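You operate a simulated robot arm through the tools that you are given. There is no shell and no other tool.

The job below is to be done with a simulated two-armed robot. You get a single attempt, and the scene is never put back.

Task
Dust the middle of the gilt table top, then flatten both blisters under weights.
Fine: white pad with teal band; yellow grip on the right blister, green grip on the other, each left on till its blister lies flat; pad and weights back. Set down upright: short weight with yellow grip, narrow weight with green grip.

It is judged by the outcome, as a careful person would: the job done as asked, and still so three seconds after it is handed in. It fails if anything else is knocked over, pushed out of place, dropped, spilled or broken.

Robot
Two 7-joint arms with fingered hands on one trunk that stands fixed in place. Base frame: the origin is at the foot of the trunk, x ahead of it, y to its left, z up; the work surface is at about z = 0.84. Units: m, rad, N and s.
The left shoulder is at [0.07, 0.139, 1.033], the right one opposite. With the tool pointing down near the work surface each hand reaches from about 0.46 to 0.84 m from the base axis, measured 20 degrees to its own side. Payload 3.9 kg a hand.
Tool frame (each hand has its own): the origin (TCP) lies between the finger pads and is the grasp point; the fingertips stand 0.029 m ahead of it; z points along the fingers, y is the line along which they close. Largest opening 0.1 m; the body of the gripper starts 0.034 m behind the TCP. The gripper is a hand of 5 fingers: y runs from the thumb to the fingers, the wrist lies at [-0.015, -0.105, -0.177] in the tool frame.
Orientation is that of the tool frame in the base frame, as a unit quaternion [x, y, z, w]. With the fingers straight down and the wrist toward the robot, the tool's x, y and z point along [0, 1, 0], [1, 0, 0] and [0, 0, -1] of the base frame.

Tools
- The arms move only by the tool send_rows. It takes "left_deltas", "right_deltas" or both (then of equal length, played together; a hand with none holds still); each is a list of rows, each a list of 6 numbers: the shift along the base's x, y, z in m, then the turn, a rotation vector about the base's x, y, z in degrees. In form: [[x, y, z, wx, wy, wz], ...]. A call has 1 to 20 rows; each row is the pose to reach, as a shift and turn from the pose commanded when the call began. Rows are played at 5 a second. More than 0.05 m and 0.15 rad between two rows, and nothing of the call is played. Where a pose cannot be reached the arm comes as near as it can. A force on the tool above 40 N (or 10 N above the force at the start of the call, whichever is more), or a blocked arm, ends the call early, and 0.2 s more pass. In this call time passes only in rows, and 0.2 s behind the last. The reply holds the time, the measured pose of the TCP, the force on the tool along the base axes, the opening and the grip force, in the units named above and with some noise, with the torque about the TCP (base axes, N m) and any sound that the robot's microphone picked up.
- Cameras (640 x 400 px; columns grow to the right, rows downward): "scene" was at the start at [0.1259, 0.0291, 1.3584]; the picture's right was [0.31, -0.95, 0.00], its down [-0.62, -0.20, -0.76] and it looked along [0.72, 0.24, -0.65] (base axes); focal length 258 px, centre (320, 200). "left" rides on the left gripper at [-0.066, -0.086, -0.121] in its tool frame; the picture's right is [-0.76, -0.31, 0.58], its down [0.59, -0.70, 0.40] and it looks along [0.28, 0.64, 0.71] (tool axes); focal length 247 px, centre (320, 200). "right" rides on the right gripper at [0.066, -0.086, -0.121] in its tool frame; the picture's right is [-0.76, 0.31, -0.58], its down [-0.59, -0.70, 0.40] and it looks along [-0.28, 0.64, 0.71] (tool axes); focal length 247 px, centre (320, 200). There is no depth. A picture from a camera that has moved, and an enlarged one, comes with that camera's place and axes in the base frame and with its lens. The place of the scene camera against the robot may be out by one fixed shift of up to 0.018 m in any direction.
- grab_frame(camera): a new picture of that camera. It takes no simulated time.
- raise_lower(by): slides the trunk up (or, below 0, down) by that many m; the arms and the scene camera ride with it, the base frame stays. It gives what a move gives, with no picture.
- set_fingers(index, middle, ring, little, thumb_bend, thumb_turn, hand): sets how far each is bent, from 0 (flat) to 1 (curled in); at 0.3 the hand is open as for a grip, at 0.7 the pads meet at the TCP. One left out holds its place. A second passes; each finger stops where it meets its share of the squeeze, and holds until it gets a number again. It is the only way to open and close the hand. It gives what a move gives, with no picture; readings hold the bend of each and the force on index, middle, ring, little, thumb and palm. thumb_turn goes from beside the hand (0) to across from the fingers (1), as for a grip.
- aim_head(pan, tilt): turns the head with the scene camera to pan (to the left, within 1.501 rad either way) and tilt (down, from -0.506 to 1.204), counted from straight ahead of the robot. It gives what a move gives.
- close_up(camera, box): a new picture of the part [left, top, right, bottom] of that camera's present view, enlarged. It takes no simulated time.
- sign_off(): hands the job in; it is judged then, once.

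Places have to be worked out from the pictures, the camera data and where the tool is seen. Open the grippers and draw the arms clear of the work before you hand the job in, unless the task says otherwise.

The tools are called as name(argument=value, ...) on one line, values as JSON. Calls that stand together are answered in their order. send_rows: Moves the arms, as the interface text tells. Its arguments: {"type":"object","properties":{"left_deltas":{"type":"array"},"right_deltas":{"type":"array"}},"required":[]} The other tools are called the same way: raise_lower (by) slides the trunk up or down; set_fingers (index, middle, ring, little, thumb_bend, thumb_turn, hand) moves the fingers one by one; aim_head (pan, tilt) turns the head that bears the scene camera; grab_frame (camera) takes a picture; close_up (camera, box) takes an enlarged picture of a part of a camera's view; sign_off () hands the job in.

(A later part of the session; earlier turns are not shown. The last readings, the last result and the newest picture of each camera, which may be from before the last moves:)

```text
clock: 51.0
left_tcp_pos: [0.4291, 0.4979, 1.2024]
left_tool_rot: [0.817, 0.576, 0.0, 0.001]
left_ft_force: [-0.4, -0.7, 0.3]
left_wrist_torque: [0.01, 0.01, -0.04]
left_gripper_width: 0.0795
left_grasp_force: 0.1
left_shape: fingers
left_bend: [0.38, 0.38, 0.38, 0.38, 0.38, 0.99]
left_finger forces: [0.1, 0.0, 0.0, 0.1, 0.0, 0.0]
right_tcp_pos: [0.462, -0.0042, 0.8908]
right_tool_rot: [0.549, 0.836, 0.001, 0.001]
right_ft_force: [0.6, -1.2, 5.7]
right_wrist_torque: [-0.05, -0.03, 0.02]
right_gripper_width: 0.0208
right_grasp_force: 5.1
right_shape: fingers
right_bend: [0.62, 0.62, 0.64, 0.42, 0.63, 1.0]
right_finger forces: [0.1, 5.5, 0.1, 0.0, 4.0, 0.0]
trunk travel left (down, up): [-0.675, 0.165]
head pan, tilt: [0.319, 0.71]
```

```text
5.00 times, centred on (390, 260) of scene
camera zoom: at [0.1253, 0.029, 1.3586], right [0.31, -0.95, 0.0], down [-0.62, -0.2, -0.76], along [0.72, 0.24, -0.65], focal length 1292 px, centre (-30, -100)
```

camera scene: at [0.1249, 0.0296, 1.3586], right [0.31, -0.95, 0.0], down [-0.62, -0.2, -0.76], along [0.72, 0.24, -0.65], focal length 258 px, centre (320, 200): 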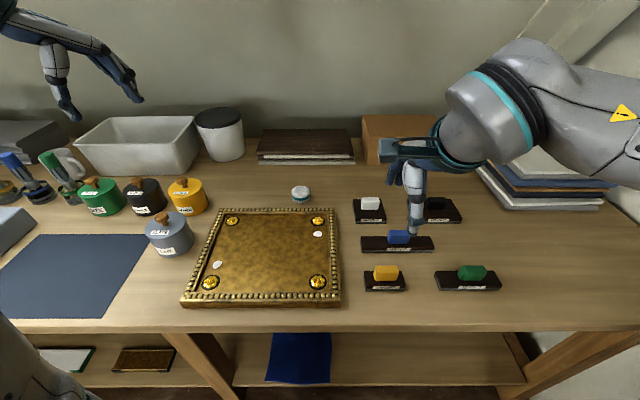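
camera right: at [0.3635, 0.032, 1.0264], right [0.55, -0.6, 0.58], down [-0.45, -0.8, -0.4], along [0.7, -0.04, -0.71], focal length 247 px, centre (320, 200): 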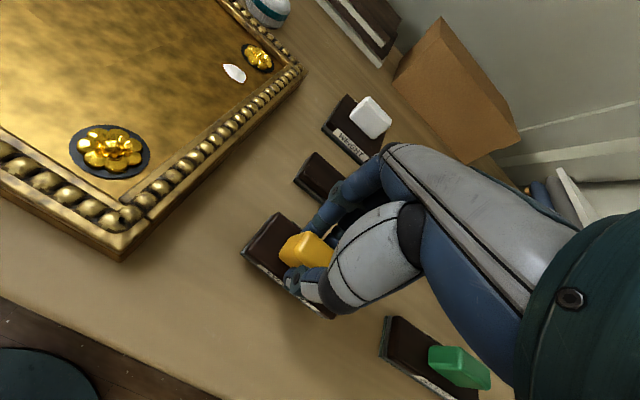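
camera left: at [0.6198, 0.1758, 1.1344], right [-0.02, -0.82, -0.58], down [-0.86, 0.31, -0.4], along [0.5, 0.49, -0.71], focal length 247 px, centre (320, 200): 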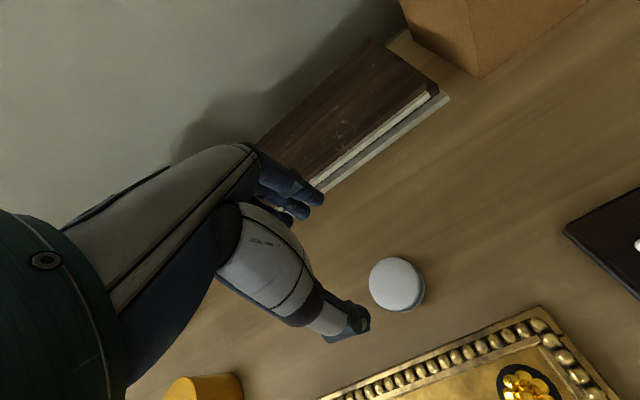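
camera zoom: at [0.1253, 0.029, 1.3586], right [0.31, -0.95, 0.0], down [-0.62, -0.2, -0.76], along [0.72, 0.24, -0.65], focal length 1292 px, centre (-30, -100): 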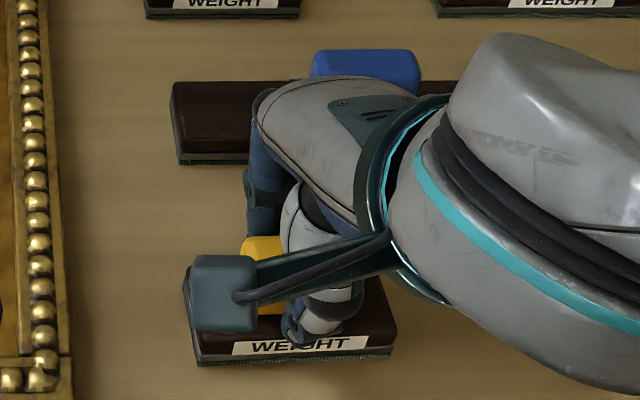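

Middle and thumb now hold it squarely, though a 5.7 N upward force suggests a fingertip touches the base. I rise 2 mm and tighten in a balanced way.

send_rows(right_deltas=[[0, 0, 0.001, 0, 0, 0], [0, 0, 0.002, 0, 0, 0]])

set_fingers(hand="right", index=0.69, middle=0.71, ring=0.7, thumb_bend=0.76)

send_rows(right_deltas=[[0, 0, 0.003, 0, 0, 0], [0, 0, 0.008, 0, 0, 0], [0, 0, 0.014, 0, 0, 0], [0, 0, 0.014, 0, 0, 0]])

close_up(camera="right", box=[220, 180, 380, 320])

close_up(camera="scene", box=[350, 220, 430, 300])

```text
clock: 51.6
left_tcp_pos: [0.4296, 0.4983, 1.2014]
left_tool_rot: [0.817, 0.576, -0.001, 0.0]
left_ft_force: [-0.1, -0.3, 0.1]
left_wrist_torque: [0.0, -0.01, -0.02]
left_gripper_width: 0.0793
left_grasp_force: 0.1
left_shape: fingers
left_bend: [0.38, 0.38, 0.38, 0.38, 0.38, 0.99]
left_finger forces: [0.0, 0.0, 0.1, 0.1, 0.0, 0.1]
right_tcp_pos: [0.4613, -0.004, 0.8932]
right_tool_rot: [0.55, 0.835, 0.0, 0.0]
right_ft_force: [0.3, 0.6, -0.2]
right_wrist_torque: [0.03, -0.01, -0.02]
right_gripper_width: 0.0206
right_grasp_force: 1.4
right_shape: fingers
right_bend: [0.62, 0.62, 0.64, 0.42, 0.63, 1.0]
right_finger forces: [0.1, 1.4, 0.2, 0.0, 1.5, 0.0]
trunk travel left (down, up): [-0.675, 0.165]
head pan, tilt: [0.319, 0.71]
```

```text
clock: 52.6
left_tcp_pos: [0.4293, 0.4985, 1.2025]
left_tool_rot: [0.818, 0.576, 0.0, 0.0]
left_ft_force: [0.1, 0.1, 0.0]
left_wrist_torque: [-0.02, -0.03, 0.0]
left_gripper_width: 0.0793
left_grasp_force: 0.1
left_shape: fingers
left_bend: [0.38, 0.38, 0.38, 0.38, 0.38, 0.99]
left_finger forces: [0.0, 0.0, 0.0, 0.0, 0.0, 0.0]
right_tcp_pos: [0.4619, -0.0051, 0.8925]
right_tool_rot: [0.55, 0.835, 0.0, 0.0]
right_ft_force: [1.0, 0.5, -0.3]
right_wrist_torque: [0.01, -0.02, 0.02]
right_gripper_width: 0.0163
right_grasp_force: 12.1
right_shape: fingers
right_bend: [0.65, 0.65, 0.68, 0.42, 0.66, 1.0]
right_finger forces: [4.7, 6.3, 1.1, 0.2, 12.7, 0.0]
trunk travel left (down, up): [-0.675, 0.165]
head pan, tilt: [0.319, 0.71]
```

```text
clock: 53.6
left_tcp_pos: [0.4302, 0.498, 1.2019]
left_tool_rot: [0.818, 0.576, 0.0, 0.001]
left_ft_force: [-0.2, 0.7, 0.1]
left_wrist_torque: [0.0, -0.04, -0.01]
left_gripper_width: 0.0793
left_grasp_force: 0.0
left_shape: fingers
left_bend: [0.38, 0.38, 0.38, 0.38, 0.38, 0.99]
left_finger forces: [0.0, 0.0, 0.0, 0.1, 0.0, 0.0]
right_tcp_pos: [0.463, -0.0043, 0.9072]
right_tool_rot: [0.549, 0.836, 0.001, 0.0]
right_ft_force: [-0.1, -0.4, -1.4]
right_wrist_torque: [0.0, 0.0, -0.02]
right_gripper_width: 0.0167
right_grasp_force: 12.0
right_shape: fingers
right_bend: [0.65, 0.65, 0.68, 0.42, 0.66, 1.0]
right_finger forces: [4.7, 6.1, 1.2, 0.0, 12.7, 0.0]
trunk travel left (down, up): [-0.675, 0.165]
head pan, tilt: [0.319, 0.71]
```

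```text
2.86 times, centred on (300, 250) of right
camera zoom: at [0.358, 0.0221, 1.0271], right [0.58, -0.57, 0.58], down [-0.41, -0.82, -0.4], along [0.7, -0.01, -0.71], focal length 706 px, centre (377, 57)
```

zoom: 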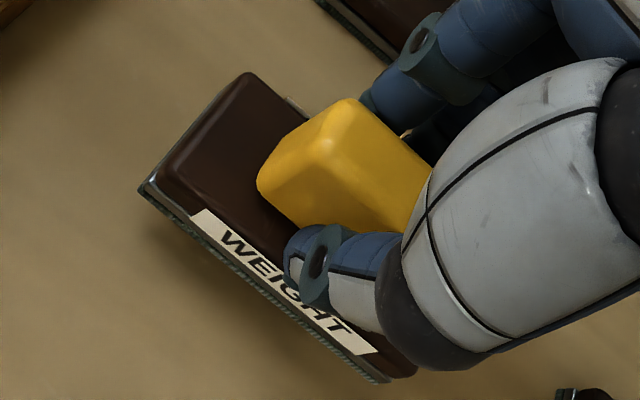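

```text
5.00 times, centred on (390, 260) of scene
camera zoom: at [0.1262, 0.0291, 1.3584], right [0.31, -0.95, 0.0], down [-0.62, -0.2, -0.76], along [0.72, 0.24, -0.65], focal length 1292 px, centre (-30, -100)
```

zoom: 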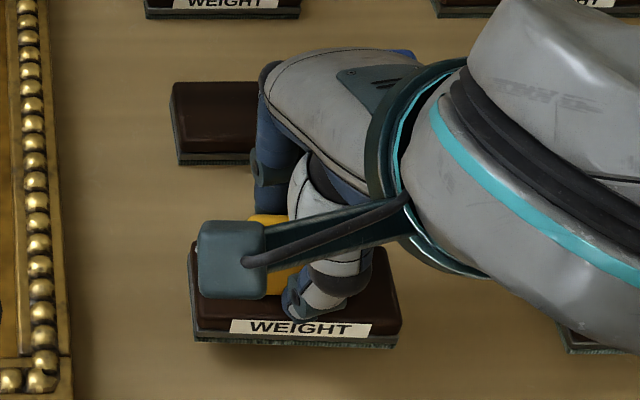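

The weight now hangs level and square, its centre about 3-4 mm from the tool centre. I lift it higher and carry it over to the right blister, aiming the weight's centre at about (0.530, 0.190) so it covers the blister but clears rim and rosette.

send_rows(right_deltas=[[0, 0, 0.02, 0, 0, 0], [0, 0, 0.045, 0, 0, 0], [0.006, 0.02, 0.065, 0, 0, 0], [0.016, 0.05, 0.07, 0, 0, 0], [0.026, 0.08, 0.07, 0, 0, 0], [0.036, 0.11, 0.07, 0, 0, 0], [0.045, 0.14, 0.07, 0, 0, 0], [0.054, 0.17, 0.07, 0, 0, 0], [0.06, 0.188, 0.07, 0, 0, 0], [0.0633, 0.1972, 0.065, 0, 0, 0], [0.0633, 0.1972, 0.06, 0, 0, 0], [0.0633, 0.1972, 0.06, 0, 0, 0]])

grab_frame(camera="right")

close_up(camera="scene", box=[250, 180, 370, 280])

grab_frame(camera="left")

```text
clock: 56.2
left_tcp_pos: [0.4293, 0.4984, 1.2018]
left_tool_rot: [0.818, 0.575, -0.001, 0.0]
left_ft_force: [-0.1, -0.8, 0.3]
left_wrist_torque: [-0.01, 0.02, 0.01]
left_gripper_width: 0.0793
left_grasp_force: 0.0
left_shape: fingers
left_bend: [0.38, 0.38, 0.38, 0.38, 0.38, 0.99]
left_finger forces: [0.1, 0.0, 0.0, 0.0, 0.0, 0.1]
right_tcp_pos: [0.5252, 0.1927, 0.9655]
right_tool_rot: [0.549, 0.836, 0.0, 0.0]
right_ft_force: [0.2, -0.2, -2.2]
right_wrist_torque: [-0.02, 0.0, -0.02]
right_gripper_width: 0.0164
right_grasp_force: 12.0
right_shape: fingers
right_bend: [0.65, 0.65, 0.68, 0.42, 0.66, 1.0]
right_finger forces: [4.8, 5.5, 1.1, 0.1, 12.3, 0.0]
trunk travel left (down, up): [-0.675, 0.165]
head pan, tilt: [0.319, 0.71]
```

```text
taken
camera right: at [0.4191, 0.219, 1.0859], right [0.58, -0.57, 0.58], down [-0.41, -0.82, -0.4], along [0.7, -0.01, -0.71], focal length 247 px, centre (320, 200)
```

right: 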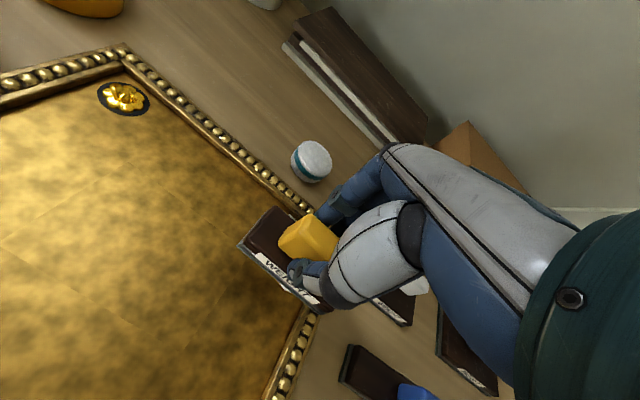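

```text
4.00 times, centred on (310, 230) of scene
camera zoom: at [0.126, 0.0293, 1.3584], right [0.31, -0.95, 0.0], down [-0.62, -0.2, -0.76], along [0.72, 0.24, -0.65], focal length 1034 px, centre (360, 80)
```

zoom: 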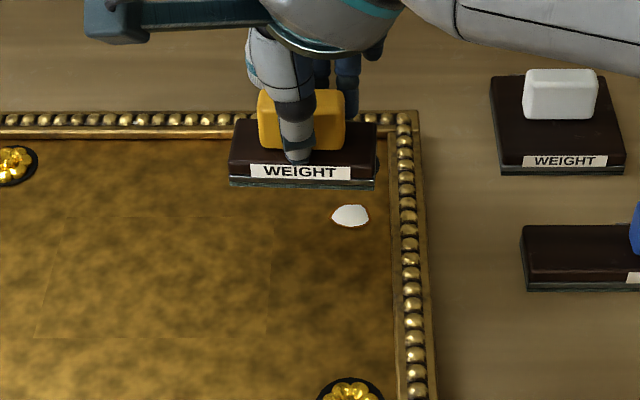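

```text
taken
camera left: at [0.327, 0.4665, 1.3239], right [-0.54, -0.61, -0.58], down [-0.46, 0.79, -0.4], along [0.7, 0.05, -0.71], focal length 247 px, centre (320, 200)
```

left: 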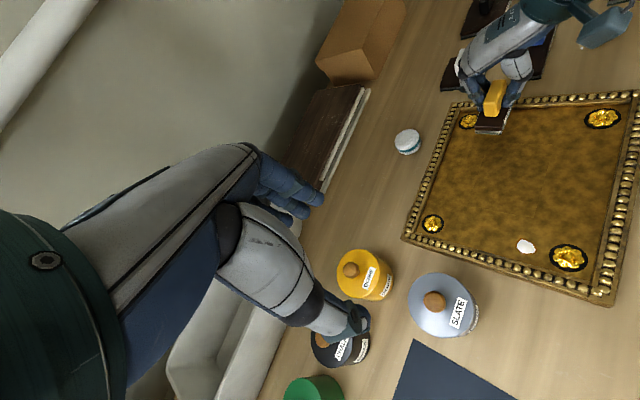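

The weight hangs level and aligned; measured against the blister it sits about 6 mm too far left and 2 mm too near. I correct this and lower to just above the blister.

send_rows(right_deltas=[[0.0038, -0.0051, 0, 0, 0, 0], [0.0038, -0.0051, -0.015, 0, 0, 0], [0.0038, -0.0051, -0.03, 0, 0, 0], [0.0038, -0.0051, -0.038, 0, 0, 0], [0.0038, -0.0051, -0.042, 0, 0, 0], [0.0038, -0.0051, -0.042, 0, 0, 0]])

close_up(camera="scene", box=[270, 190, 360, 265])

grab_frame(camera="right")

```text
clock: 57.6
left_tcp_pos: [0.4309, 0.4992, 1.2025]
left_tool_rot: [0.818, 0.575, 0.0, 0.0]
left_ft_force: [0.1, -0.4, 0.2]
left_wrist_torque: [-0.03, 0.04, -0.03]
left_gripper_width: 0.0794
left_grasp_force: 0.0
left_shape: fingers
left_bend: [0.38, 0.38, 0.38, 0.38, 0.38, 0.99]
left_finger forces: [0.0, 0.1, 0.0, 0.0, 0.0, 0.0]
right_tcp_pos: [0.5295, 0.1875, 0.9237]
right_tool_rot: [0.55, 0.835, 0.0, 0.0]
right_ft_force: [0.7, -0.5, -1.9]
right_wrist_torque: [0.0, -0.01, 0.02]
right_gripper_width: 0.0161
right_grasp_force: 11.7
right_shape: fingers
right_bend: [0.65, 0.65, 0.68, 0.42, 0.66, 1.0]
right_finger forces: [4.8, 5.4, 1.1, 0.0, 12.3, 0.0]
trunk travel left (down, up): [-0.675, 0.165]
head pan, tilt: [0.319, 0.71]
```

```text
5.33 times, centred on (315, 228) of scene
camera zoom: at [0.126, 0.0291, 1.3584], right [0.31, -0.95, 0.0], down [-0.62, -0.2, -0.76], along [0.72, 0.24, -0.65], focal length 1378 px, centre (347, 53)
```

zoom: 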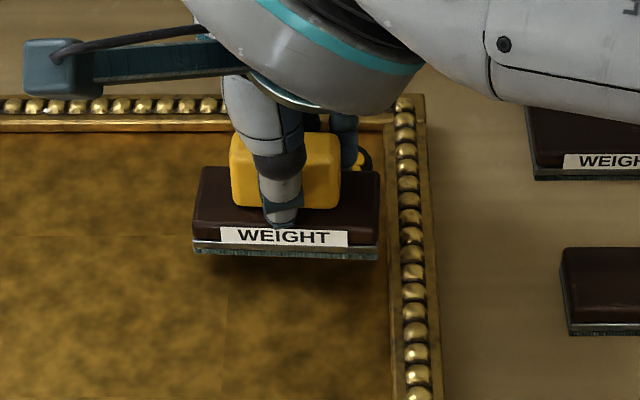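

```text
taken
camera right: at [0.4243, 0.2145, 1.0441], right [0.58, -0.57, 0.58], down [-0.41, -0.82, -0.4], along [0.7, -0.01, -0.71], focal length 247 px, centre (320, 200)
```

right: 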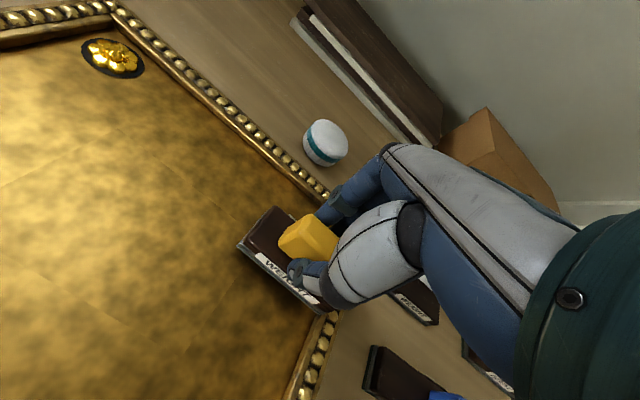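

It hangs about 12 mm above the tray floor with 5 mm to the rim and well over the blister. I lower in small steps until it takes load.

send_rows(right_deltas=[[0, 0, -0.003, 0, 0, 0], [0, 0, -0.006, 0, 0, 0], [0, 0, -0.008, 0, 0, 0]])

send_rows(right_deltas=[[0, 0, -0.001, 0, 0, 0], [0, 0, -0.002, 0, 0, 0]])

close_up(camera="scene", box=[270, 190, 360, 265])

```text
clock: 58.4
left_tcp_pos: [0.4304, 0.4991, 1.2023]
left_tool_rot: [0.818, 0.576, -0.001, 0.0]
left_ft_force: [0.0, 0.8, -0.9]
left_wrist_torque: [0.0, -0.01, 0.01]
left_gripper_width: 0.0791
left_grasp_force: 0.1
left_shape: fingers
left_bend: [0.38, 0.38, 0.38, 0.38, 0.38, 0.99]
left_finger forces: [0.1, 0.0, 0.0, 0.0, 0.0, 0.0]
right_tcp_pos: [0.5291, 0.1887, 0.9155]
right_tool_rot: [0.549, 0.836, 0.0, 0.0]
right_ft_force: [1.5, 0.4, -2.4]
right_wrist_torque: [0.04, 0.01, 0.0]
right_gripper_width: 0.0164
right_grasp_force: 11.6
right_shape: fingers
right_bend: [0.65, 0.65, 0.68, 0.42, 0.66, 1.0]
right_finger forces: [4.8, 5.4, 1.1, 0.0, 12.3, 0.0]
trunk travel left (down, up): [-0.675, 0.165]
head pan, tilt: [0.319, 0.71]
```

```text
clock: 59.0
left_tcp_pos: [0.4296, 0.4982, 1.2019]
left_tool_rot: [0.817, 0.576, 0.0, 0.0]
left_ft_force: [0.1, -0.2, 0.3]
left_wrist_torque: [-0.01, -0.04, -0.03]
left_gripper_width: 0.0792
left_grasp_force: 0.0
left_shape: fingers
left_bend: [0.38, 0.38, 0.38, 0.38, 0.38, 0.99]
left_finger forces: [0.1, 0.1, 0.1, 0.0, 0.0, 0.0]
right_tcp_pos: [0.5307, 0.1883, 0.914]
right_tool_rot: [0.55, 0.835, 0.0, -0.001]
right_ft_force: [0.1, 0.0, -2.2]
right_wrist_torque: [-0.01, -0.02, -0.02]
right_gripper_width: 0.0162
right_grasp_force: 11.8
right_shape: fingers
right_bend: [0.65, 0.65, 0.68, 0.42, 0.66, 1.0]
right_finger forces: [4.8, 5.4, 1.1, 0.1, 12.3, 0.0]
trunk travel left (down, up): [-0.675, 0.165]
head pan, tilt: [0.319, 0.71]
```

```text
5.33 times, centred on (315, 228) of scene
camera zoom: at [0.1261, 0.0292, 1.3584], right [0.31, -0.95, 0.0], down [-0.62, -0.2, -0.76], along [0.72, 0.24, -0.65], focal length 1378 px, centre (347, 53)
```

zoom: 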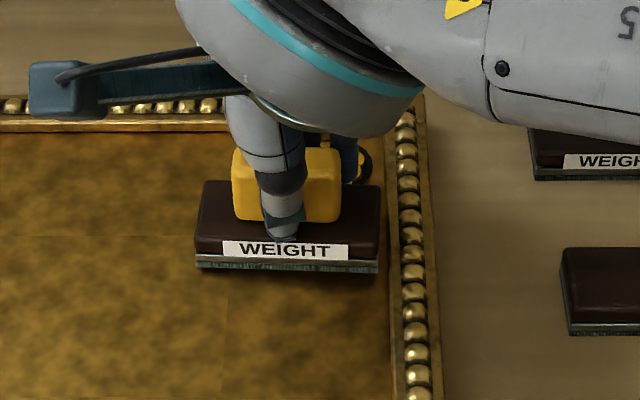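

Still hanging free (about 2 N of weight). I go on down by millimetres.

send_rows(right_deltas=[[0, 0, -0.001, 0, 0, 0], [0, 0, -0.002, 0, 0, 0]])

send_rows(right_deltas=[[0, 0, -0.001, 0, 0, 0], [0, 0, -0.0015, 0, 0, 0]])

close_up(camera="scene", box=[270, 190, 360, 265])

```text
clock: 59.6
left_tcp_pos: [0.4284, 0.4981, 1.2032]
left_tool_rot: [0.818, 0.576, -0.001, 0.001]
left_ft_force: [-0.5, -0.8, -1.1]
left_wrist_torque: [0.04, -0.01, 0.0]
left_gripper_width: 0.0795
left_grasp_force: 0.0
left_shape: fingers
left_bend: [0.38, 0.38, 0.38, 0.38, 0.38, 0.99]
left_finger forces: [0.0, 0.0, 0.1, 0.0, 0.0, 0.0]
right_tcp_pos: [0.5303, 0.1883, 0.912]
right_tool_rot: [0.549, 0.836, 0.0, 0.0]
right_ft_force: [0.2, -0.2, -2.3]
right_wrist_torque: [-0.03, -0.01, 0.03]
right_gripper_width: 0.0163
right_grasp_force: 12.0
right_shape: fingers
right_bend: [0.65, 0.65, 0.68, 0.42, 0.66, 1.0]
right_finger forces: [4.8, 5.3, 1.1, 0.0, 12.3, 0.0]
trunk travel left (down, up): [-0.675, 0.165]
head pan, tilt: [0.319, 0.71]
```

```text
clock: 60.2
left_tcp_pos: [0.4289, 0.4977, 1.2018]
left_tool_rot: [0.818, 0.576, -0.001, 0.001]
left_ft_force: [-0.1, 0.4, 0.5]
left_wrist_torque: [-0.02, 0.01, 0.01]
left_gripper_width: 0.0793
left_grasp_force: 0.1
left_shape: fingers
left_bend: [0.38, 0.38, 0.38, 0.38, 0.38, 0.99]
left_finger forces: [0.0, 0.0, 0.0, 0.0, 0.0, 0.0]
right_tcp_pos: [0.5305, 0.189, 0.9094]
right_tool_rot: [0.55, 0.835, 0.0, 0.0]
right_ft_force: [0.3, 0.1, -1.6]
right_wrist_torque: [0.02, 0.0, 0.01]
right_gripper_width: 0.0163
right_grasp_force: 12.2
right_shape: fingers
right_bend: [0.65, 0.65, 0.68, 0.42, 0.66, 1.0]
right_finger forces: [5.0, 5.5, 1.1, 0.1, 13.5, 0.1]
trunk travel left (down, up): [-0.675, 0.165]
head pan, tilt: [0.319, 0.71]
```

```text
5.33 times, centred on (315, 228) of scene
camera zoom: at [0.1259, 0.0291, 1.3585], right [0.31, -0.95, 0.0], down [-0.62, -0.2, -0.76], along [0.72, 0.24, -0.65], focal length 1378 px, centre (347, 53)
```

zoom: 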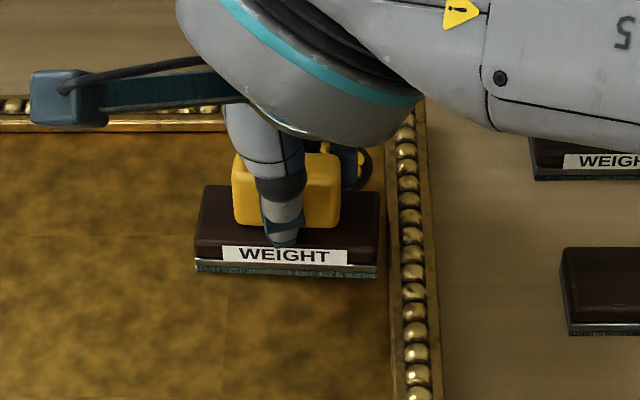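

Contact is starting (thumb force rises, carried weight drops). One more millimetre or two to settle it.

send_rows(right_deltas=[[0, 0, -0.0005, 0, 0, 0], [0, 0, -0.001, 0, 0, 0]])

send_rows(right_deltas=[[0, 0, -0.0005, 0, 0, 0], [0, 0, -0.001, 0, 0, 0]])

```text
clock: 60.8
left_tcp_pos: [0.429, 0.497, 1.2028]
left_tool_rot: [0.817, 0.576, 0.0, 0.001]
left_ft_force: [0.4, -0.4, -0.1]
left_wrist_torque: [0.0, 0.0, -0.02]
left_gripper_width: 0.0796
left_grasp_force: 0.1
left_shape: fingers
left_bend: [0.38, 0.38, 0.38, 0.38, 0.38, 0.99]
left_finger forces: [0.0, 0.0, 0.0, 0.0, 0.1, 0.1]
right_tcp_pos: [0.5297, 0.1879, 0.909]
right_tool_rot: [0.55, 0.835, 0.0, 0.0]
right_ft_force: [1.2, -0.1, 2.8]
right_wrist_torque: [-0.04, 0.0, -0.01]
right_gripper_width: 0.0162
right_grasp_force: 13.4
right_shape: fingers
right_bend: [0.64, 0.65, 0.68, 0.42, 0.67, 1.0]
right_finger forces: [5.2, 5.9, 1.6, 0.1, 15.1, 0.0]
trunk travel left (down, up): [-0.675, 0.165]
head pan, tilt: [0.319, 0.71]
```

```text
clock: 61.4
left_tcp_pos: [0.4291, 0.497, 1.2024]
left_tool_rot: [0.817, 0.576, -0.001, 0.001]
left_ft_force: [0.6, -0.1, 1.3]
left_wrist_torque: [0.01, 0.0, -0.01]
left_gripper_width: 0.0793
left_grasp_force: 0.1
left_shape: fingers
left_bend: [0.38, 0.38, 0.38, 0.38, 0.38, 0.99]
left_finger forces: [0.0, 0.0, 0.0, 0.1, 0.1, 0.0]
right_tcp_pos: [0.5292, 0.1886, 0.9097]
right_tool_rot: [0.549, 0.836, 0.001, 0.0]
right_ft_force: [1.3, -0.8, 7.5]
right_wrist_torque: [0.0, 0.05, -0.02]
right_gripper_width: 0.0165
right_grasp_force: 14.5
right_shape: fingers
right_bend: [0.64, 0.64, 0.7, 0.42, 0.67, 1.0]
right_finger forces: [6.0, 6.8, 0.1, 0.0, 16.6, 0.0]
trunk travel left (down, up): [-0.675, 0.165]
head pan, tilt: [0.319, 0.71]
```

It rests with 7.5 N pressed onto the tray. I release gently and look.

set_fingers(hand="right", index=0.5, middle=0.5, ring=0.5, thumb_bend=0.5)

close_up(camera="scene", box=[270, 190, 360, 265])

grab_frame(camera="right")

```text
clock: 62.4
left_tcp_pos: [0.4298, 0.4977, 1.2031]
left_tool_rot: [0.818, 0.575, -0.001, 0.0]
left_ft_force: [0.8, -0.2, 0.7]
left_wrist_torque: [0.0, 0.03, -0.03]
left_gripper_width: 0.0793
left_grasp_force: 0.0
left_shape: fingers
left_bend: [0.38, 0.38, 0.38, 0.38, 0.38, 0.99]
left_finger forces: [0.1, 0.0, 0.0, 0.0, 0.1, 0.0]
right_tcp_pos: [0.5304, 0.1881, 0.9089]
right_tool_rot: [0.55, 0.835, 0.0, 0.0]
right_ft_force: [-0.5, 0.1, -0.2]
right_wrist_torque: [0.03, -0.02, 0.02]
right_gripper_width: 0.0495
right_grasp_force: 0.0
right_shape: fingers
right_bend: [0.5, 0.5, 0.5, 0.42, 0.5, 1.0]
right_finger forces: [0.0, 0.0, 0.0, 0.0, 0.1, 0.0]
trunk travel left (down, up): [-0.675, 0.165]
head pan, tilt: [0.319, 0.71]
```

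```text
5.33 times, centred on (315, 228) of scene
camera zoom: at [0.1259, 0.0291, 1.3584], right [0.31, -0.95, 0.0], down [-0.62, -0.2, -0.76], along [0.72, 0.24, -0.65], focal length 1378 px, centre (347, 53)
```

zoom: 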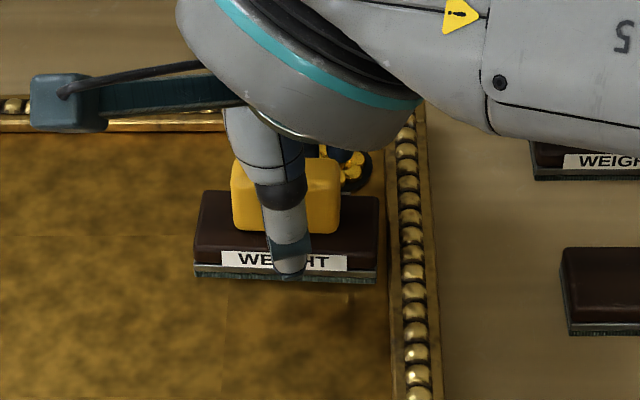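

```text
taken
camera right: at [0.4249, 0.2149, 1.0287], right [0.58, -0.57, 0.58], down [-0.41, -0.82, -0.4], along [0.7, -0.01, -0.71], focal length 247 px, centre (320, 200)
```

right: 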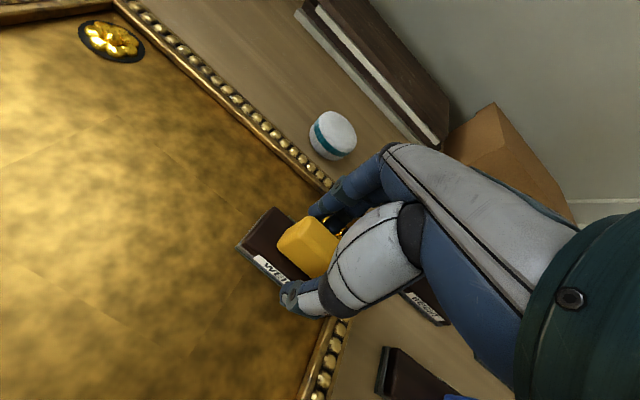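

The yellow-grip weight stands flat over the right blister. I lift the hand straight up, clear of it, and travel to above the green-grip weight.

send_rows(right_deltas=[[0, 0, 0.008, 0, 0, 0], [0, 0, 0.025, 0, 0, 0], [0, 0, 0.055, 0, 0, 0], [0, 0, 0.09, 0, 0, 0], [0, -0.02, 0.11, 0, 0, -1], [0, -0.06, 0.11, 0, 0, -2], [0, -0.1, 0.11, 0, 0, -3], [0, -0.14, 0.11, 0, 0, -4], [0, -0.18, 0.11, 0, 0, -4], [-0.001, -0.22, 0.11, 0, 0, -4], [-0.001, -0.26, 0.11, 0, 0, -4], [-0.002, -0.3, 0.11, 0, 0, -4], [-0.002, -0.34, 0.11, 0, 0, -4], [-0.002, -0.36, 0.11, 0, 0, -4], [-0.002, -0.36, 0.11, 0, 0, -4]])

grab_frame(camera="right")

grab_frame(camera="scene")

close_up(camera="left", box=[400, 80, 640, 310])

```text
clock: 65.6
left_tcp_pos: [0.4288, 0.4985, 1.2008]
left_tool_rot: [0.817, 0.577, -0.001, 0.0]
left_ft_force: [-0.6, 0.0, -0.2]
left_wrist_torque: [-0.06, -0.01, 0.03]
left_gripper_width: 0.0791
left_grasp_force: 0.1
left_shape: fingers
left_bend: [0.38, 0.38, 0.38, 0.38, 0.38, 0.99]
left_finger forces: [0.1, 0.1, 0.0, 0.0, 0.1, 0.1]
right_tcp_pos: [0.5315, -0.1723, 1.0191]
right_tool_rot: [0.579, 0.815, 0.0, 0.0]
right_ft_force: [0.3, 0.5, 0.0]
right_wrist_torque: [-0.01, -0.02, -0.01]
right_gripper_width: 0.0497
right_grasp_force: 0.0
right_shape: fingers
right_bend: [0.5, 0.5, 0.5, 0.42, 0.5, 1.0]
right_finger forces: [0.1, 0.0, 0.0, 0.1, 0.0, 0.0]
trunk travel left (down, up): [-0.675, 0.165]
head pan, tilt: [0.319, 0.71]
```

```text
taken
camera right: at [0.4273, -0.1398, 1.1395], right [0.54, -0.61, 0.58], down [-0.47, -0.79, -0.4], along [0.7, -0.05, -0.71], focal length 247 px, centre (320, 200)
```

right: 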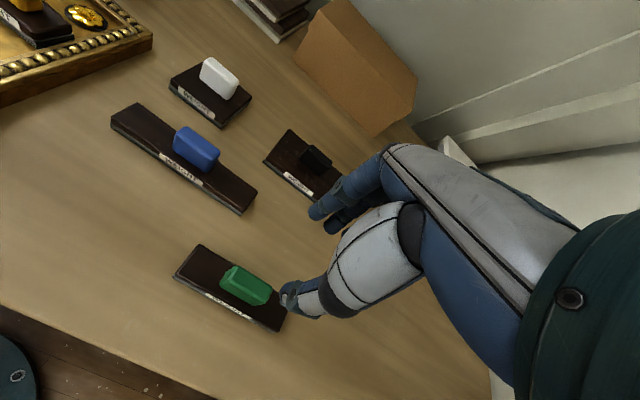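

```text
taken
camera scene: at [0.1259, 0.0293, 1.3584], right [0.31, -0.95, 0.0], down [-0.62, -0.2, -0.76], along [0.72, 0.24, -0.65], focal length 258 px, centre (320, 200)
```

scene: 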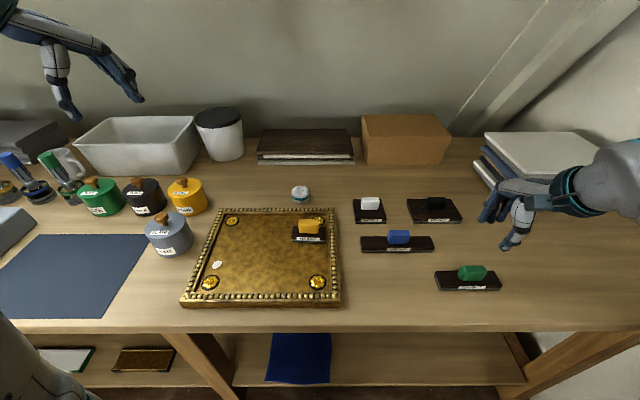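

```text
1.74 times, centred on (520, 195) of left
camera zoom: at [0.3269, 0.4665, 1.3239], right [-0.54, -0.61, -0.58], down [-0.46, 0.79, -0.4], along [0.7, 0.05, -0.71], focal length 430 px, centre (-28, 209)
```

zoom: 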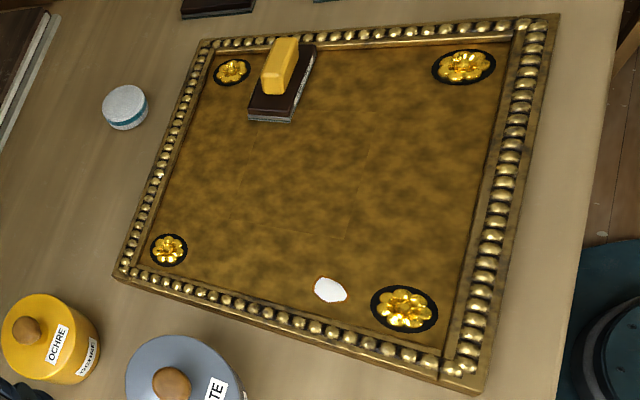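

The yellow weight sits flat inside the rim, clear of the rosette. The green weight's centre reads near (0.521, -0.175); I open the fingers, move over it and lower to z ≈ 0.93.

set_fingers(hand="right", index=0.43, middle=0.43, ring=0.43, little=0.42, thumb_bend=0.43)

send_rows(right_deltas=[[-0.006, -0.001, -0.02, 0, 0, 0], [-0.013, -0.001, -0.045, 0, 0, 0], [-0.013, -0.001, -0.07, 0, 0, 0], [-0.013, -0.001, -0.09, 0, 0, 0], [-0.013, -0.001, -0.09, 0, 0, 0]])

grab_frame(camera="right")

close_up(camera="scene", box=[420, 220, 520, 310])

```text
clock: 66.6
left_tcp_pos: [0.4291, 0.4987, 1.2024]
left_tool_rot: [0.817, 0.576, -0.001, -0.001]
left_ft_force: [-0.4, 0.3, -0.5]
left_wrist_torque: [0.02, 0.0, 0.01]
left_gripper_width: 0.0795
left_grasp_force: 0.1
left_shape: fingers
left_bend: [0.38, 0.38, 0.38, 0.38, 0.38, 0.99]
left_finger forces: [0.0, 0.1, 0.0, 0.1, 0.0, 0.0]
right_tcp_pos: [0.5293, -0.1724, 1.0191]
right_tool_rot: [0.579, 0.816, 0.0, 0.0]
right_ft_force: [1.0, -0.5, -0.5]
right_wrist_torque: [-0.01, -0.01, 0.01]
right_gripper_width: 0.0669
right_grasp_force: 0.1
right_shape: fingers
right_bend: [0.43, 0.43, 0.43, 0.42, 0.43, 0.99]
right_finger forces: [0.0, 0.0, 0.0, 0.0, 0.1, 0.1]
trunk travel left (down, up): [-0.675, 0.165]
head pan, tilt: [0.319, 0.71]
```

```text
clock: 67.8
left_tcp_pos: [0.4295, 0.4979, 1.203]
left_tool_rot: [0.817, 0.577, -0.001, 0.0]
left_ft_force: [-0.3, 0.2, 0.3]
left_wrist_torque: [0.01, 0.01, 0.01]
left_gripper_width: 0.0793
left_grasp_force: 0.1
left_shape: fingers
left_bend: [0.38, 0.38, 0.38, 0.38, 0.38, 0.99]
left_finger forces: [0.1, 0.0, 0.0, 0.0, 0.1, 0.0]
right_tcp_pos: [0.5164, -0.1704, 0.9282]
right_tool_rot: [0.578, 0.816, 0.001, 0.001]
right_ft_force: [0.1, -0.6, -0.1]
right_wrist_torque: [0.01, 0.01, -0.03]
right_gripper_width: 0.067
right_grasp_force: 0.1
right_shape: fingers
right_bend: [0.43, 0.43, 0.43, 0.42, 0.43, 0.99]
right_finger forces: [0.1, 0.1, 0.0, 0.1, 0.1, 0.0]
trunk travel left (down, up): [-0.675, 0.165]
head pan, tilt: [0.319, 0.71]
```

```text
taken
camera right: at [0.4127, -0.1368, 1.0484], right [0.54, -0.61, 0.58], down [-0.47, -0.79, -0.4], along [0.7, -0.05, -0.71], focal length 247 px, centre (320, 200)
```

right: 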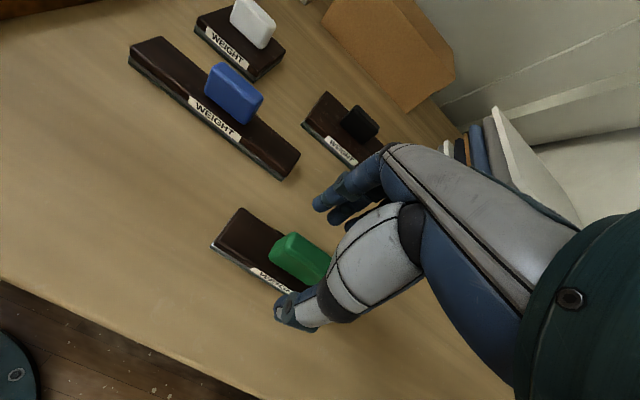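

```text
4.44 times, centred on (470, 265) of scene
camera zoom: at [0.1257, 0.0292, 1.3585], right [0.31, -0.95, 0.0], down [-0.62, -0.2, -0.76], along [0.72, 0.24, -0.65], focal length 1149 px, centre (-347, -89)
```

zoom: 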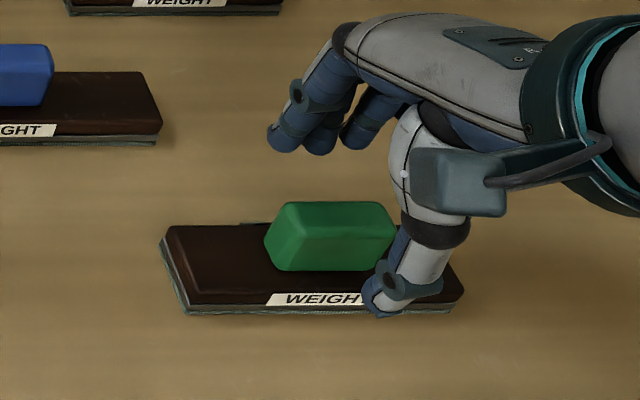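

Comparing with the yellow weight in the same view puts the green centre at about (0.524, -0.181). I shift the hand right by 1 cm and lower around the grip.

send_rows(right_deltas=[[0.0045, -0.0095, 0, 0, 0, 0], [0.0045, -0.0095, -0.012, 0, 0, 0], [0.0045, -0.0095, -0.024, 0, 0, 0], [0.0045, -0.0095, -0.031, 0, 0, 0], [0.0045, -0.0095, -0.035, 0, 0, 0]])

close_up(camera="right", box=[200, 160, 360, 320])

close_up(camera="scene", box=[420, 220, 520, 310])

```text
clock: 69.0
left_tcp_pos: [0.4292, 0.4981, 1.2017]
left_tool_rot: [0.817, 0.576, -0.001, 0.0]
left_ft_force: [0.4, -0.3, 0.0]
left_wrist_torque: [0.03, -0.01, 0.0]
left_gripper_width: 0.0792
left_grasp_force: 0.1
left_shape: fingers
left_bend: [0.38, 0.38, 0.38, 0.38, 0.38, 0.99]
left_finger forces: [0.0, 0.1, 0.0, 0.0, 0.0, 0.0]
right_tcp_pos: [0.5199, -0.1806, 0.8933]
right_tool_rot: [0.579, 0.816, -0.001, 0.0]
right_ft_force: [0.6, -0.1, 0.1]
right_wrist_torque: [0.0, -0.01, 0.02]
right_gripper_width: 0.067
right_grasp_force: 0.1
right_shape: fingers
right_bend: [0.43, 0.43, 0.43, 0.42, 0.43, 0.99]
right_finger forces: [0.0, 0.1, 0.0, 0.0, 0.1, 0.1]
trunk travel left (down, up): [-0.675, 0.165]
head pan, tilt: [0.319, 0.71]
```

```text
2.50 times, centred on (280, 240) of right
camera zoom: at [0.4161, -0.148, 1.0147], right [0.54, -0.61, 0.58], down [-0.47, -0.79, -0.4], along [0.7, -0.06, -0.71], focal length 617 px, centre (420, 100)
```

zoom: 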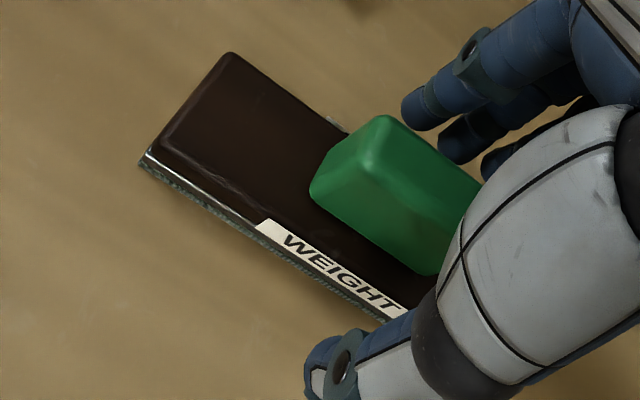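

```text
4.44 times, centred on (470, 265) of scene
camera zoom: at [0.1258, 0.0291, 1.3585], right [0.31, -0.95, 0.0], down [-0.62, -0.2, -0.76], along [0.72, 0.24, -0.65], focal length 1149 px, centre (-347, -89)
```

zoom: 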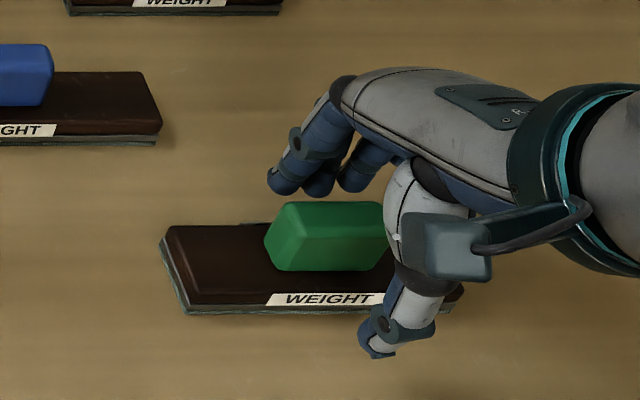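

Thumb and fingers are centred along the grip, but the hand is about 4 mm too near the robot. I shift it away by that and close lightly.

send_rows(right_deltas=[[0.002, 0.0006, 0, 0, 0, 0], [0.0038, 0.0013, 0, 0, 0, 0]])

set_fingers(hand="right", index=0.62, middle=0.62, ring=0.62, thumb_bend=0.63)

close_up(camera="right", box=[200, 160, 360, 320])

close_up(camera="scene", box=[420, 220, 520, 310])

```text
clock: 69.6
left_tcp_pos: [0.4308, 0.4972, 1.2029]
left_tool_rot: [0.818, 0.575, -0.001, 0.001]
left_ft_force: [-0.4, -0.2, -1.1]
left_wrist_torque: [0.01, 0.01, -0.02]
left_gripper_width: 0.0791
left_grasp_force: 0.1
left_shape: fingers
left_bend: [0.38, 0.38, 0.38, 0.38, 0.38, 0.99]
left_finger forces: [0.0, 0.0, 0.0, 0.1, 0.0, 0.0]
right_tcp_pos: [0.5227, -0.1802, 0.893]
right_tool_rot: [0.579, 0.815, 0.0, 0.0]
right_ft_force: [-0.2, 0.5, -0.1]
right_wrist_torque: [0.02, -0.02, -0.02]
right_gripper_width: 0.0669
right_grasp_force: 0.1
right_shape: fingers
right_bend: [0.43, 0.43, 0.43, 0.42, 0.43, 0.99]
right_finger forces: [0.0, 0.0, 0.0, 0.0, 0.0, 0.1]
trunk travel left (down, up): [-0.675, 0.165]
head pan, tilt: [0.319, 0.71]
```

```text
clock: 70.6
left_tcp_pos: [0.4295, 0.4983, 1.2025]
left_tool_rot: [0.818, 0.576, 0.0, 0.001]
left_ft_force: [-0.6, -0.5, -0.1]
left_wrist_torque: [0.05, 0.02, 0.01]
left_gripper_width: 0.0793
left_grasp_force: 0.1
left_shape: fingers
left_bend: [0.38, 0.38, 0.38, 0.38, 0.38, 0.99]
left_finger forces: [0.1, 0.0, 0.1, 0.1, 0.0, 0.0]
right_tcp_pos: [0.5228, -0.1802, 0.8926]
right_tool_rot: [0.579, 0.816, 0.0, 0.0]
right_ft_force: [1.4, 0.3, -0.6]
right_wrist_torque: [-0.02, -0.02, 0.03]
right_gripper_width: 0.0204
right_grasp_force: 0.2
right_shape: fingers
right_bend: [0.61, 0.61, 0.62, 0.42, 0.63, 1.0]
right_finger forces: [0.5, 0.4, 0.0, 0.1, 0.0, 0.0]
trunk travel left (down, up): [-0.675, 0.165]
head pan, tilt: [0.319, 0.71]
```

```text
2.50 times, centred on (280, 240) of right
camera zoom: at [0.4195, -0.1466, 1.0137], right [0.54, -0.61, 0.58], down [-0.47, -0.79, -0.4], along [0.7, -0.06, -0.71], focal length 617 px, centre (420, 100)
```

zoom: 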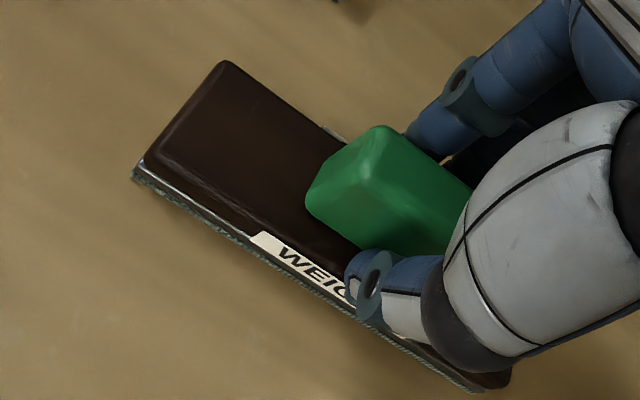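

```text
4.44 times, centred on (470, 265) of scene
camera zoom: at [0.126, 0.0291, 1.3584], right [0.31, -0.95, 0.0], down [-0.62, -0.2, -0.76], along [0.72, 0.24, -0.65], focal length 1149 px, centre (-347, -89)
```

zoom: 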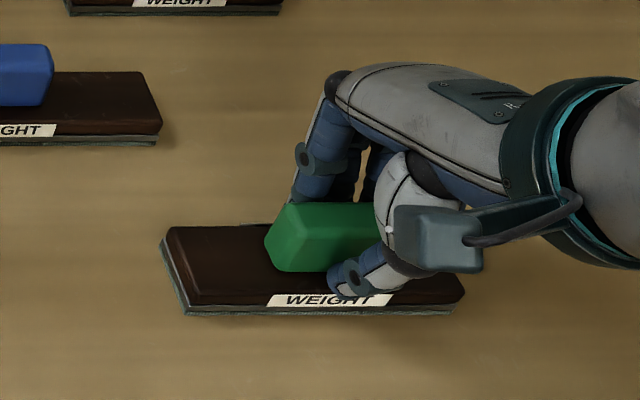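

Fingers just touch on both sides without moving the weight. I squeeze in the same balanced way as before and lift 1.5 cm to check the balance.

set_fingers(hand="right", index=0.69, middle=0.72, ring=0.71, thumb_bend=0.78)

send_rows(right_deltas=[[0, 0, 0.003, 0, 0, 0], [0, 0, 0.008, 0, 0, 0], [0, 0, 0.015, 0, 0, 0], [0, 0, 0.015, 0, 0, 0]])

close_up(camera="right", box=[200, 160, 360, 320])

close_up(camera="scene", box=[420, 220, 520, 310])

```text
clock: 71.6
left_tcp_pos: [0.4294, 0.4978, 1.2012]
left_tool_rot: [0.818, 0.575, -0.001, 0.001]
left_ft_force: [-0.9, 0.5, -0.2]
left_wrist_torque: [-0.01, -0.01, 0.0]
left_gripper_width: 0.0792
left_grasp_force: 0.0
left_shape: fingers
left_bend: [0.38, 0.38, 0.38, 0.38, 0.38, 0.99]
left_finger forces: [0.1, 0.0, 0.1, 0.1, 0.0, 0.0]
right_tcp_pos: [0.5219, -0.1812, 0.8928]
right_tool_rot: [0.578, 0.816, 0.0, 0.0]
right_ft_force: [-0.2, -0.3, -0.5]
right_wrist_torque: [0.0, -0.02, 0.0]
right_gripper_width: 0.0158
right_grasp_force: 12.7
right_shape: fingers
right_bend: [0.63, 0.65, 0.71, 0.42, 0.67, 1.0]
right_finger forces: [6.4, 5.6, 0.9, 0.1, 12.9, 0.0]
trunk travel left (down, up): [-0.675, 0.165]
head pan, tilt: [0.319, 0.71]
```

```text
clock: 72.6
left_tcp_pos: [0.4292, 0.4981, 1.2016]
left_tool_rot: [0.818, 0.575, -0.001, 0.001]
left_ft_force: [-0.4, 0.1, 0.2]
left_wrist_torque: [-0.02, -0.01, -0.01]
left_gripper_width: 0.0791
left_grasp_force: 0.0
left_shape: fingers
left_bend: [0.38, 0.38, 0.38, 0.38, 0.38, 0.99]
left_finger forces: [0.0, 0.0, 0.0, 0.1, 0.0, 0.1]
right_tcp_pos: [0.5224, -0.1801, 0.9077]
right_tool_rot: [0.579, 0.815, -0.001, -0.001]
right_ft_force: [-0.2, -0.6, -1.4]
right_wrist_torque: [0.01, -0.01, 0.0]
right_gripper_width: 0.016
right_grasp_force: 12.2
right_shape: fingers
right_bend: [0.63, 0.65, 0.71, 0.42, 0.67, 1.0]
right_finger forces: [6.5, 5.6, 1.0, 0.0, 12.7, 0.1]
trunk travel left (down, up): [-0.675, 0.165]
head pan, tilt: [0.319, 0.71]
```

```text
2.50 times, centred on (280, 240) of right
camera zoom: at [0.4202, -0.1475, 1.029], right [0.54, -0.61, 0.58], down [-0.47, -0.79, -0.4], along [0.7, -0.06, -0.71], focal length 617 px, centre (420, 100)
```

zoom: 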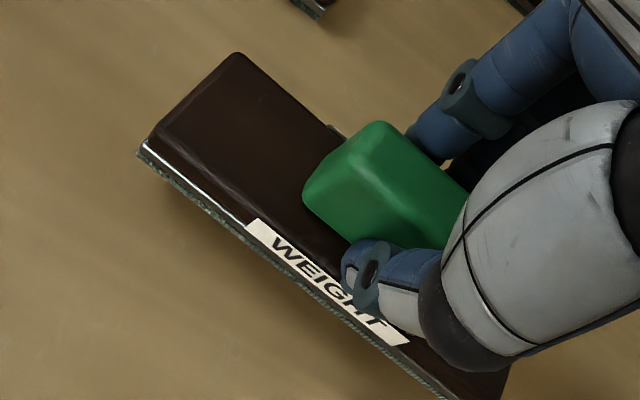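

```text
4.44 times, centred on (470, 265) of scene
camera zoom: at [0.1263, 0.0289, 1.3584], right [0.31, -0.95, 0.0], down [-0.62, -0.2, -0.76], along [0.72, 0.24, -0.65], focal length 1149 px, centre (-347, -89)
```

zoom: 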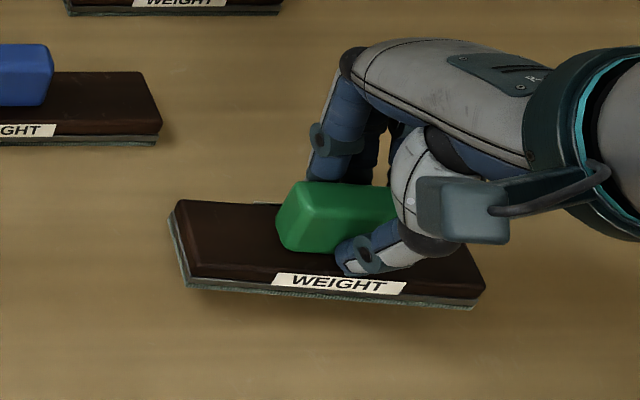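

It lifts, right end about 4° low. I tighten the hold a little, tilt the hand by 4° to level the weight, and check that it is stable.

set_fingers(hand="right", index=0.71, middle=0.77, ring=0.75, thumb_bend=0.84)

send_rows(right_deltas=[[0, 0, 0.01, -1.9, -0.6, 0], [0, 0, 0.025, -3.8, -1.25, 0], [0, 0, 0.04, -3.8, -1.25, 0], [0, 0, 0.04, -3.8, -1.25, 0], [0, 0, 0.04, -3.8, -1.25, 0]])

close_up(camera="scene", box=[420, 200, 520, 290])

grab_frame(camera="right")

```text
clock: 73.6
left_tcp_pos: [0.4307, 0.4983, 1.2014]
left_tool_rot: [0.818, 0.576, -0.001, 0.0]
left_ft_force: [0.3, 0.8, -0.1]
left_wrist_torque: [-0.02, -0.01, -0.01]
left_gripper_width: 0.0795
left_grasp_force: 0.0
left_shape: fingers
left_bend: [0.38, 0.38, 0.38, 0.38, 0.38, 0.99]
left_finger forces: [0.0, 0.0, 0.0, 0.0, 0.0, 0.2]
right_tcp_pos: [0.5233, -0.1816, 0.9076]
right_tool_rot: [0.578, 0.816, 0.001, -0.001]
right_ft_force: [-0.3, -0.2, -2.5]
right_wrist_torque: [0.0, 0.0, -0.02]
right_gripper_width: 0.0159
right_grasp_force: 18.5
right_shape: fingers
right_bend: [0.62, 0.65, 0.75, 0.42, 0.62, 0.99]
right_finger forces: [9.6, 9.0, 0.0, 0.0, 18.4, 0.0]
trunk travel left (down, up): [-0.675, 0.165]
head pan, tilt: [0.319, 0.71]
```

```text
clock: 74.8
left_tcp_pos: [0.4289, 0.4977, 1.2003]
left_tool_rot: [0.817, 0.576, -0.001, 0.0]
left_ft_force: [-0.5, -0.6, -0.8]
left_wrist_torque: [-0.01, 0.01, 0.01]
left_gripper_width: 0.0793
left_grasp_force: 0.0
left_shape: fingers
left_bend: [0.38, 0.38, 0.38, 0.38, 0.38, 0.99]
left_finger forces: [0.0, 0.1, 0.0, 0.0, 0.1, 0.1]
right_tcp_pos: [0.5256, -0.1799, 0.9478]
right_tool_rot: [0.578, 0.815, -0.02, 0.027]
right_ft_force: [0.0, -0.4, -3.2]
right_wrist_torque: [-0.02, -0.01, 0.0]
right_gripper_width: 0.0159
right_grasp_force: 18.1
right_shape: fingers
right_bend: [0.62, 0.65, 0.75, 0.42, 0.62, 0.99]
right_finger forces: [9.5, 8.9, 0.0, 0.1, 18.5, 0.0]
trunk travel left (down, up): [-0.675, 0.165]
head pan, tilt: [0.319, 0.71]
```

```text
4.44 times, centred on (470, 245) of scene
camera zoom: at [0.1261, 0.029, 1.3584], right [0.31, -0.95, 0.0], down [-0.62, -0.2, -0.76], along [0.72, 0.24, -0.65], focal length 1149 px, centre (-347, 0)
```

zoom: 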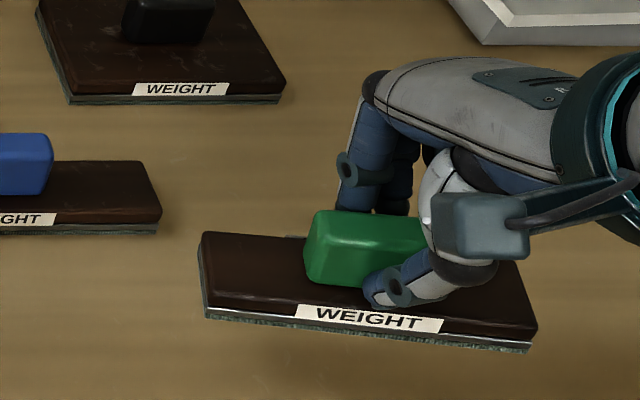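

```text
taken
camera right: at [0.4195, -0.1389, 1.0627], right [0.53, -0.57, 0.63], down [-0.46, -0.81, -0.36], along [0.71, -0.1, -0.69], focal length 247 px, centre (320, 200)
```

right: 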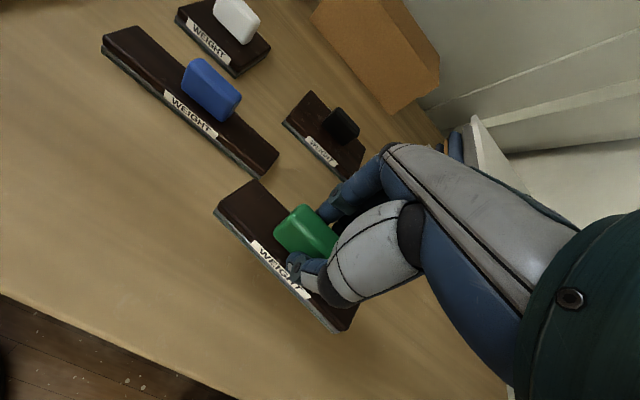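

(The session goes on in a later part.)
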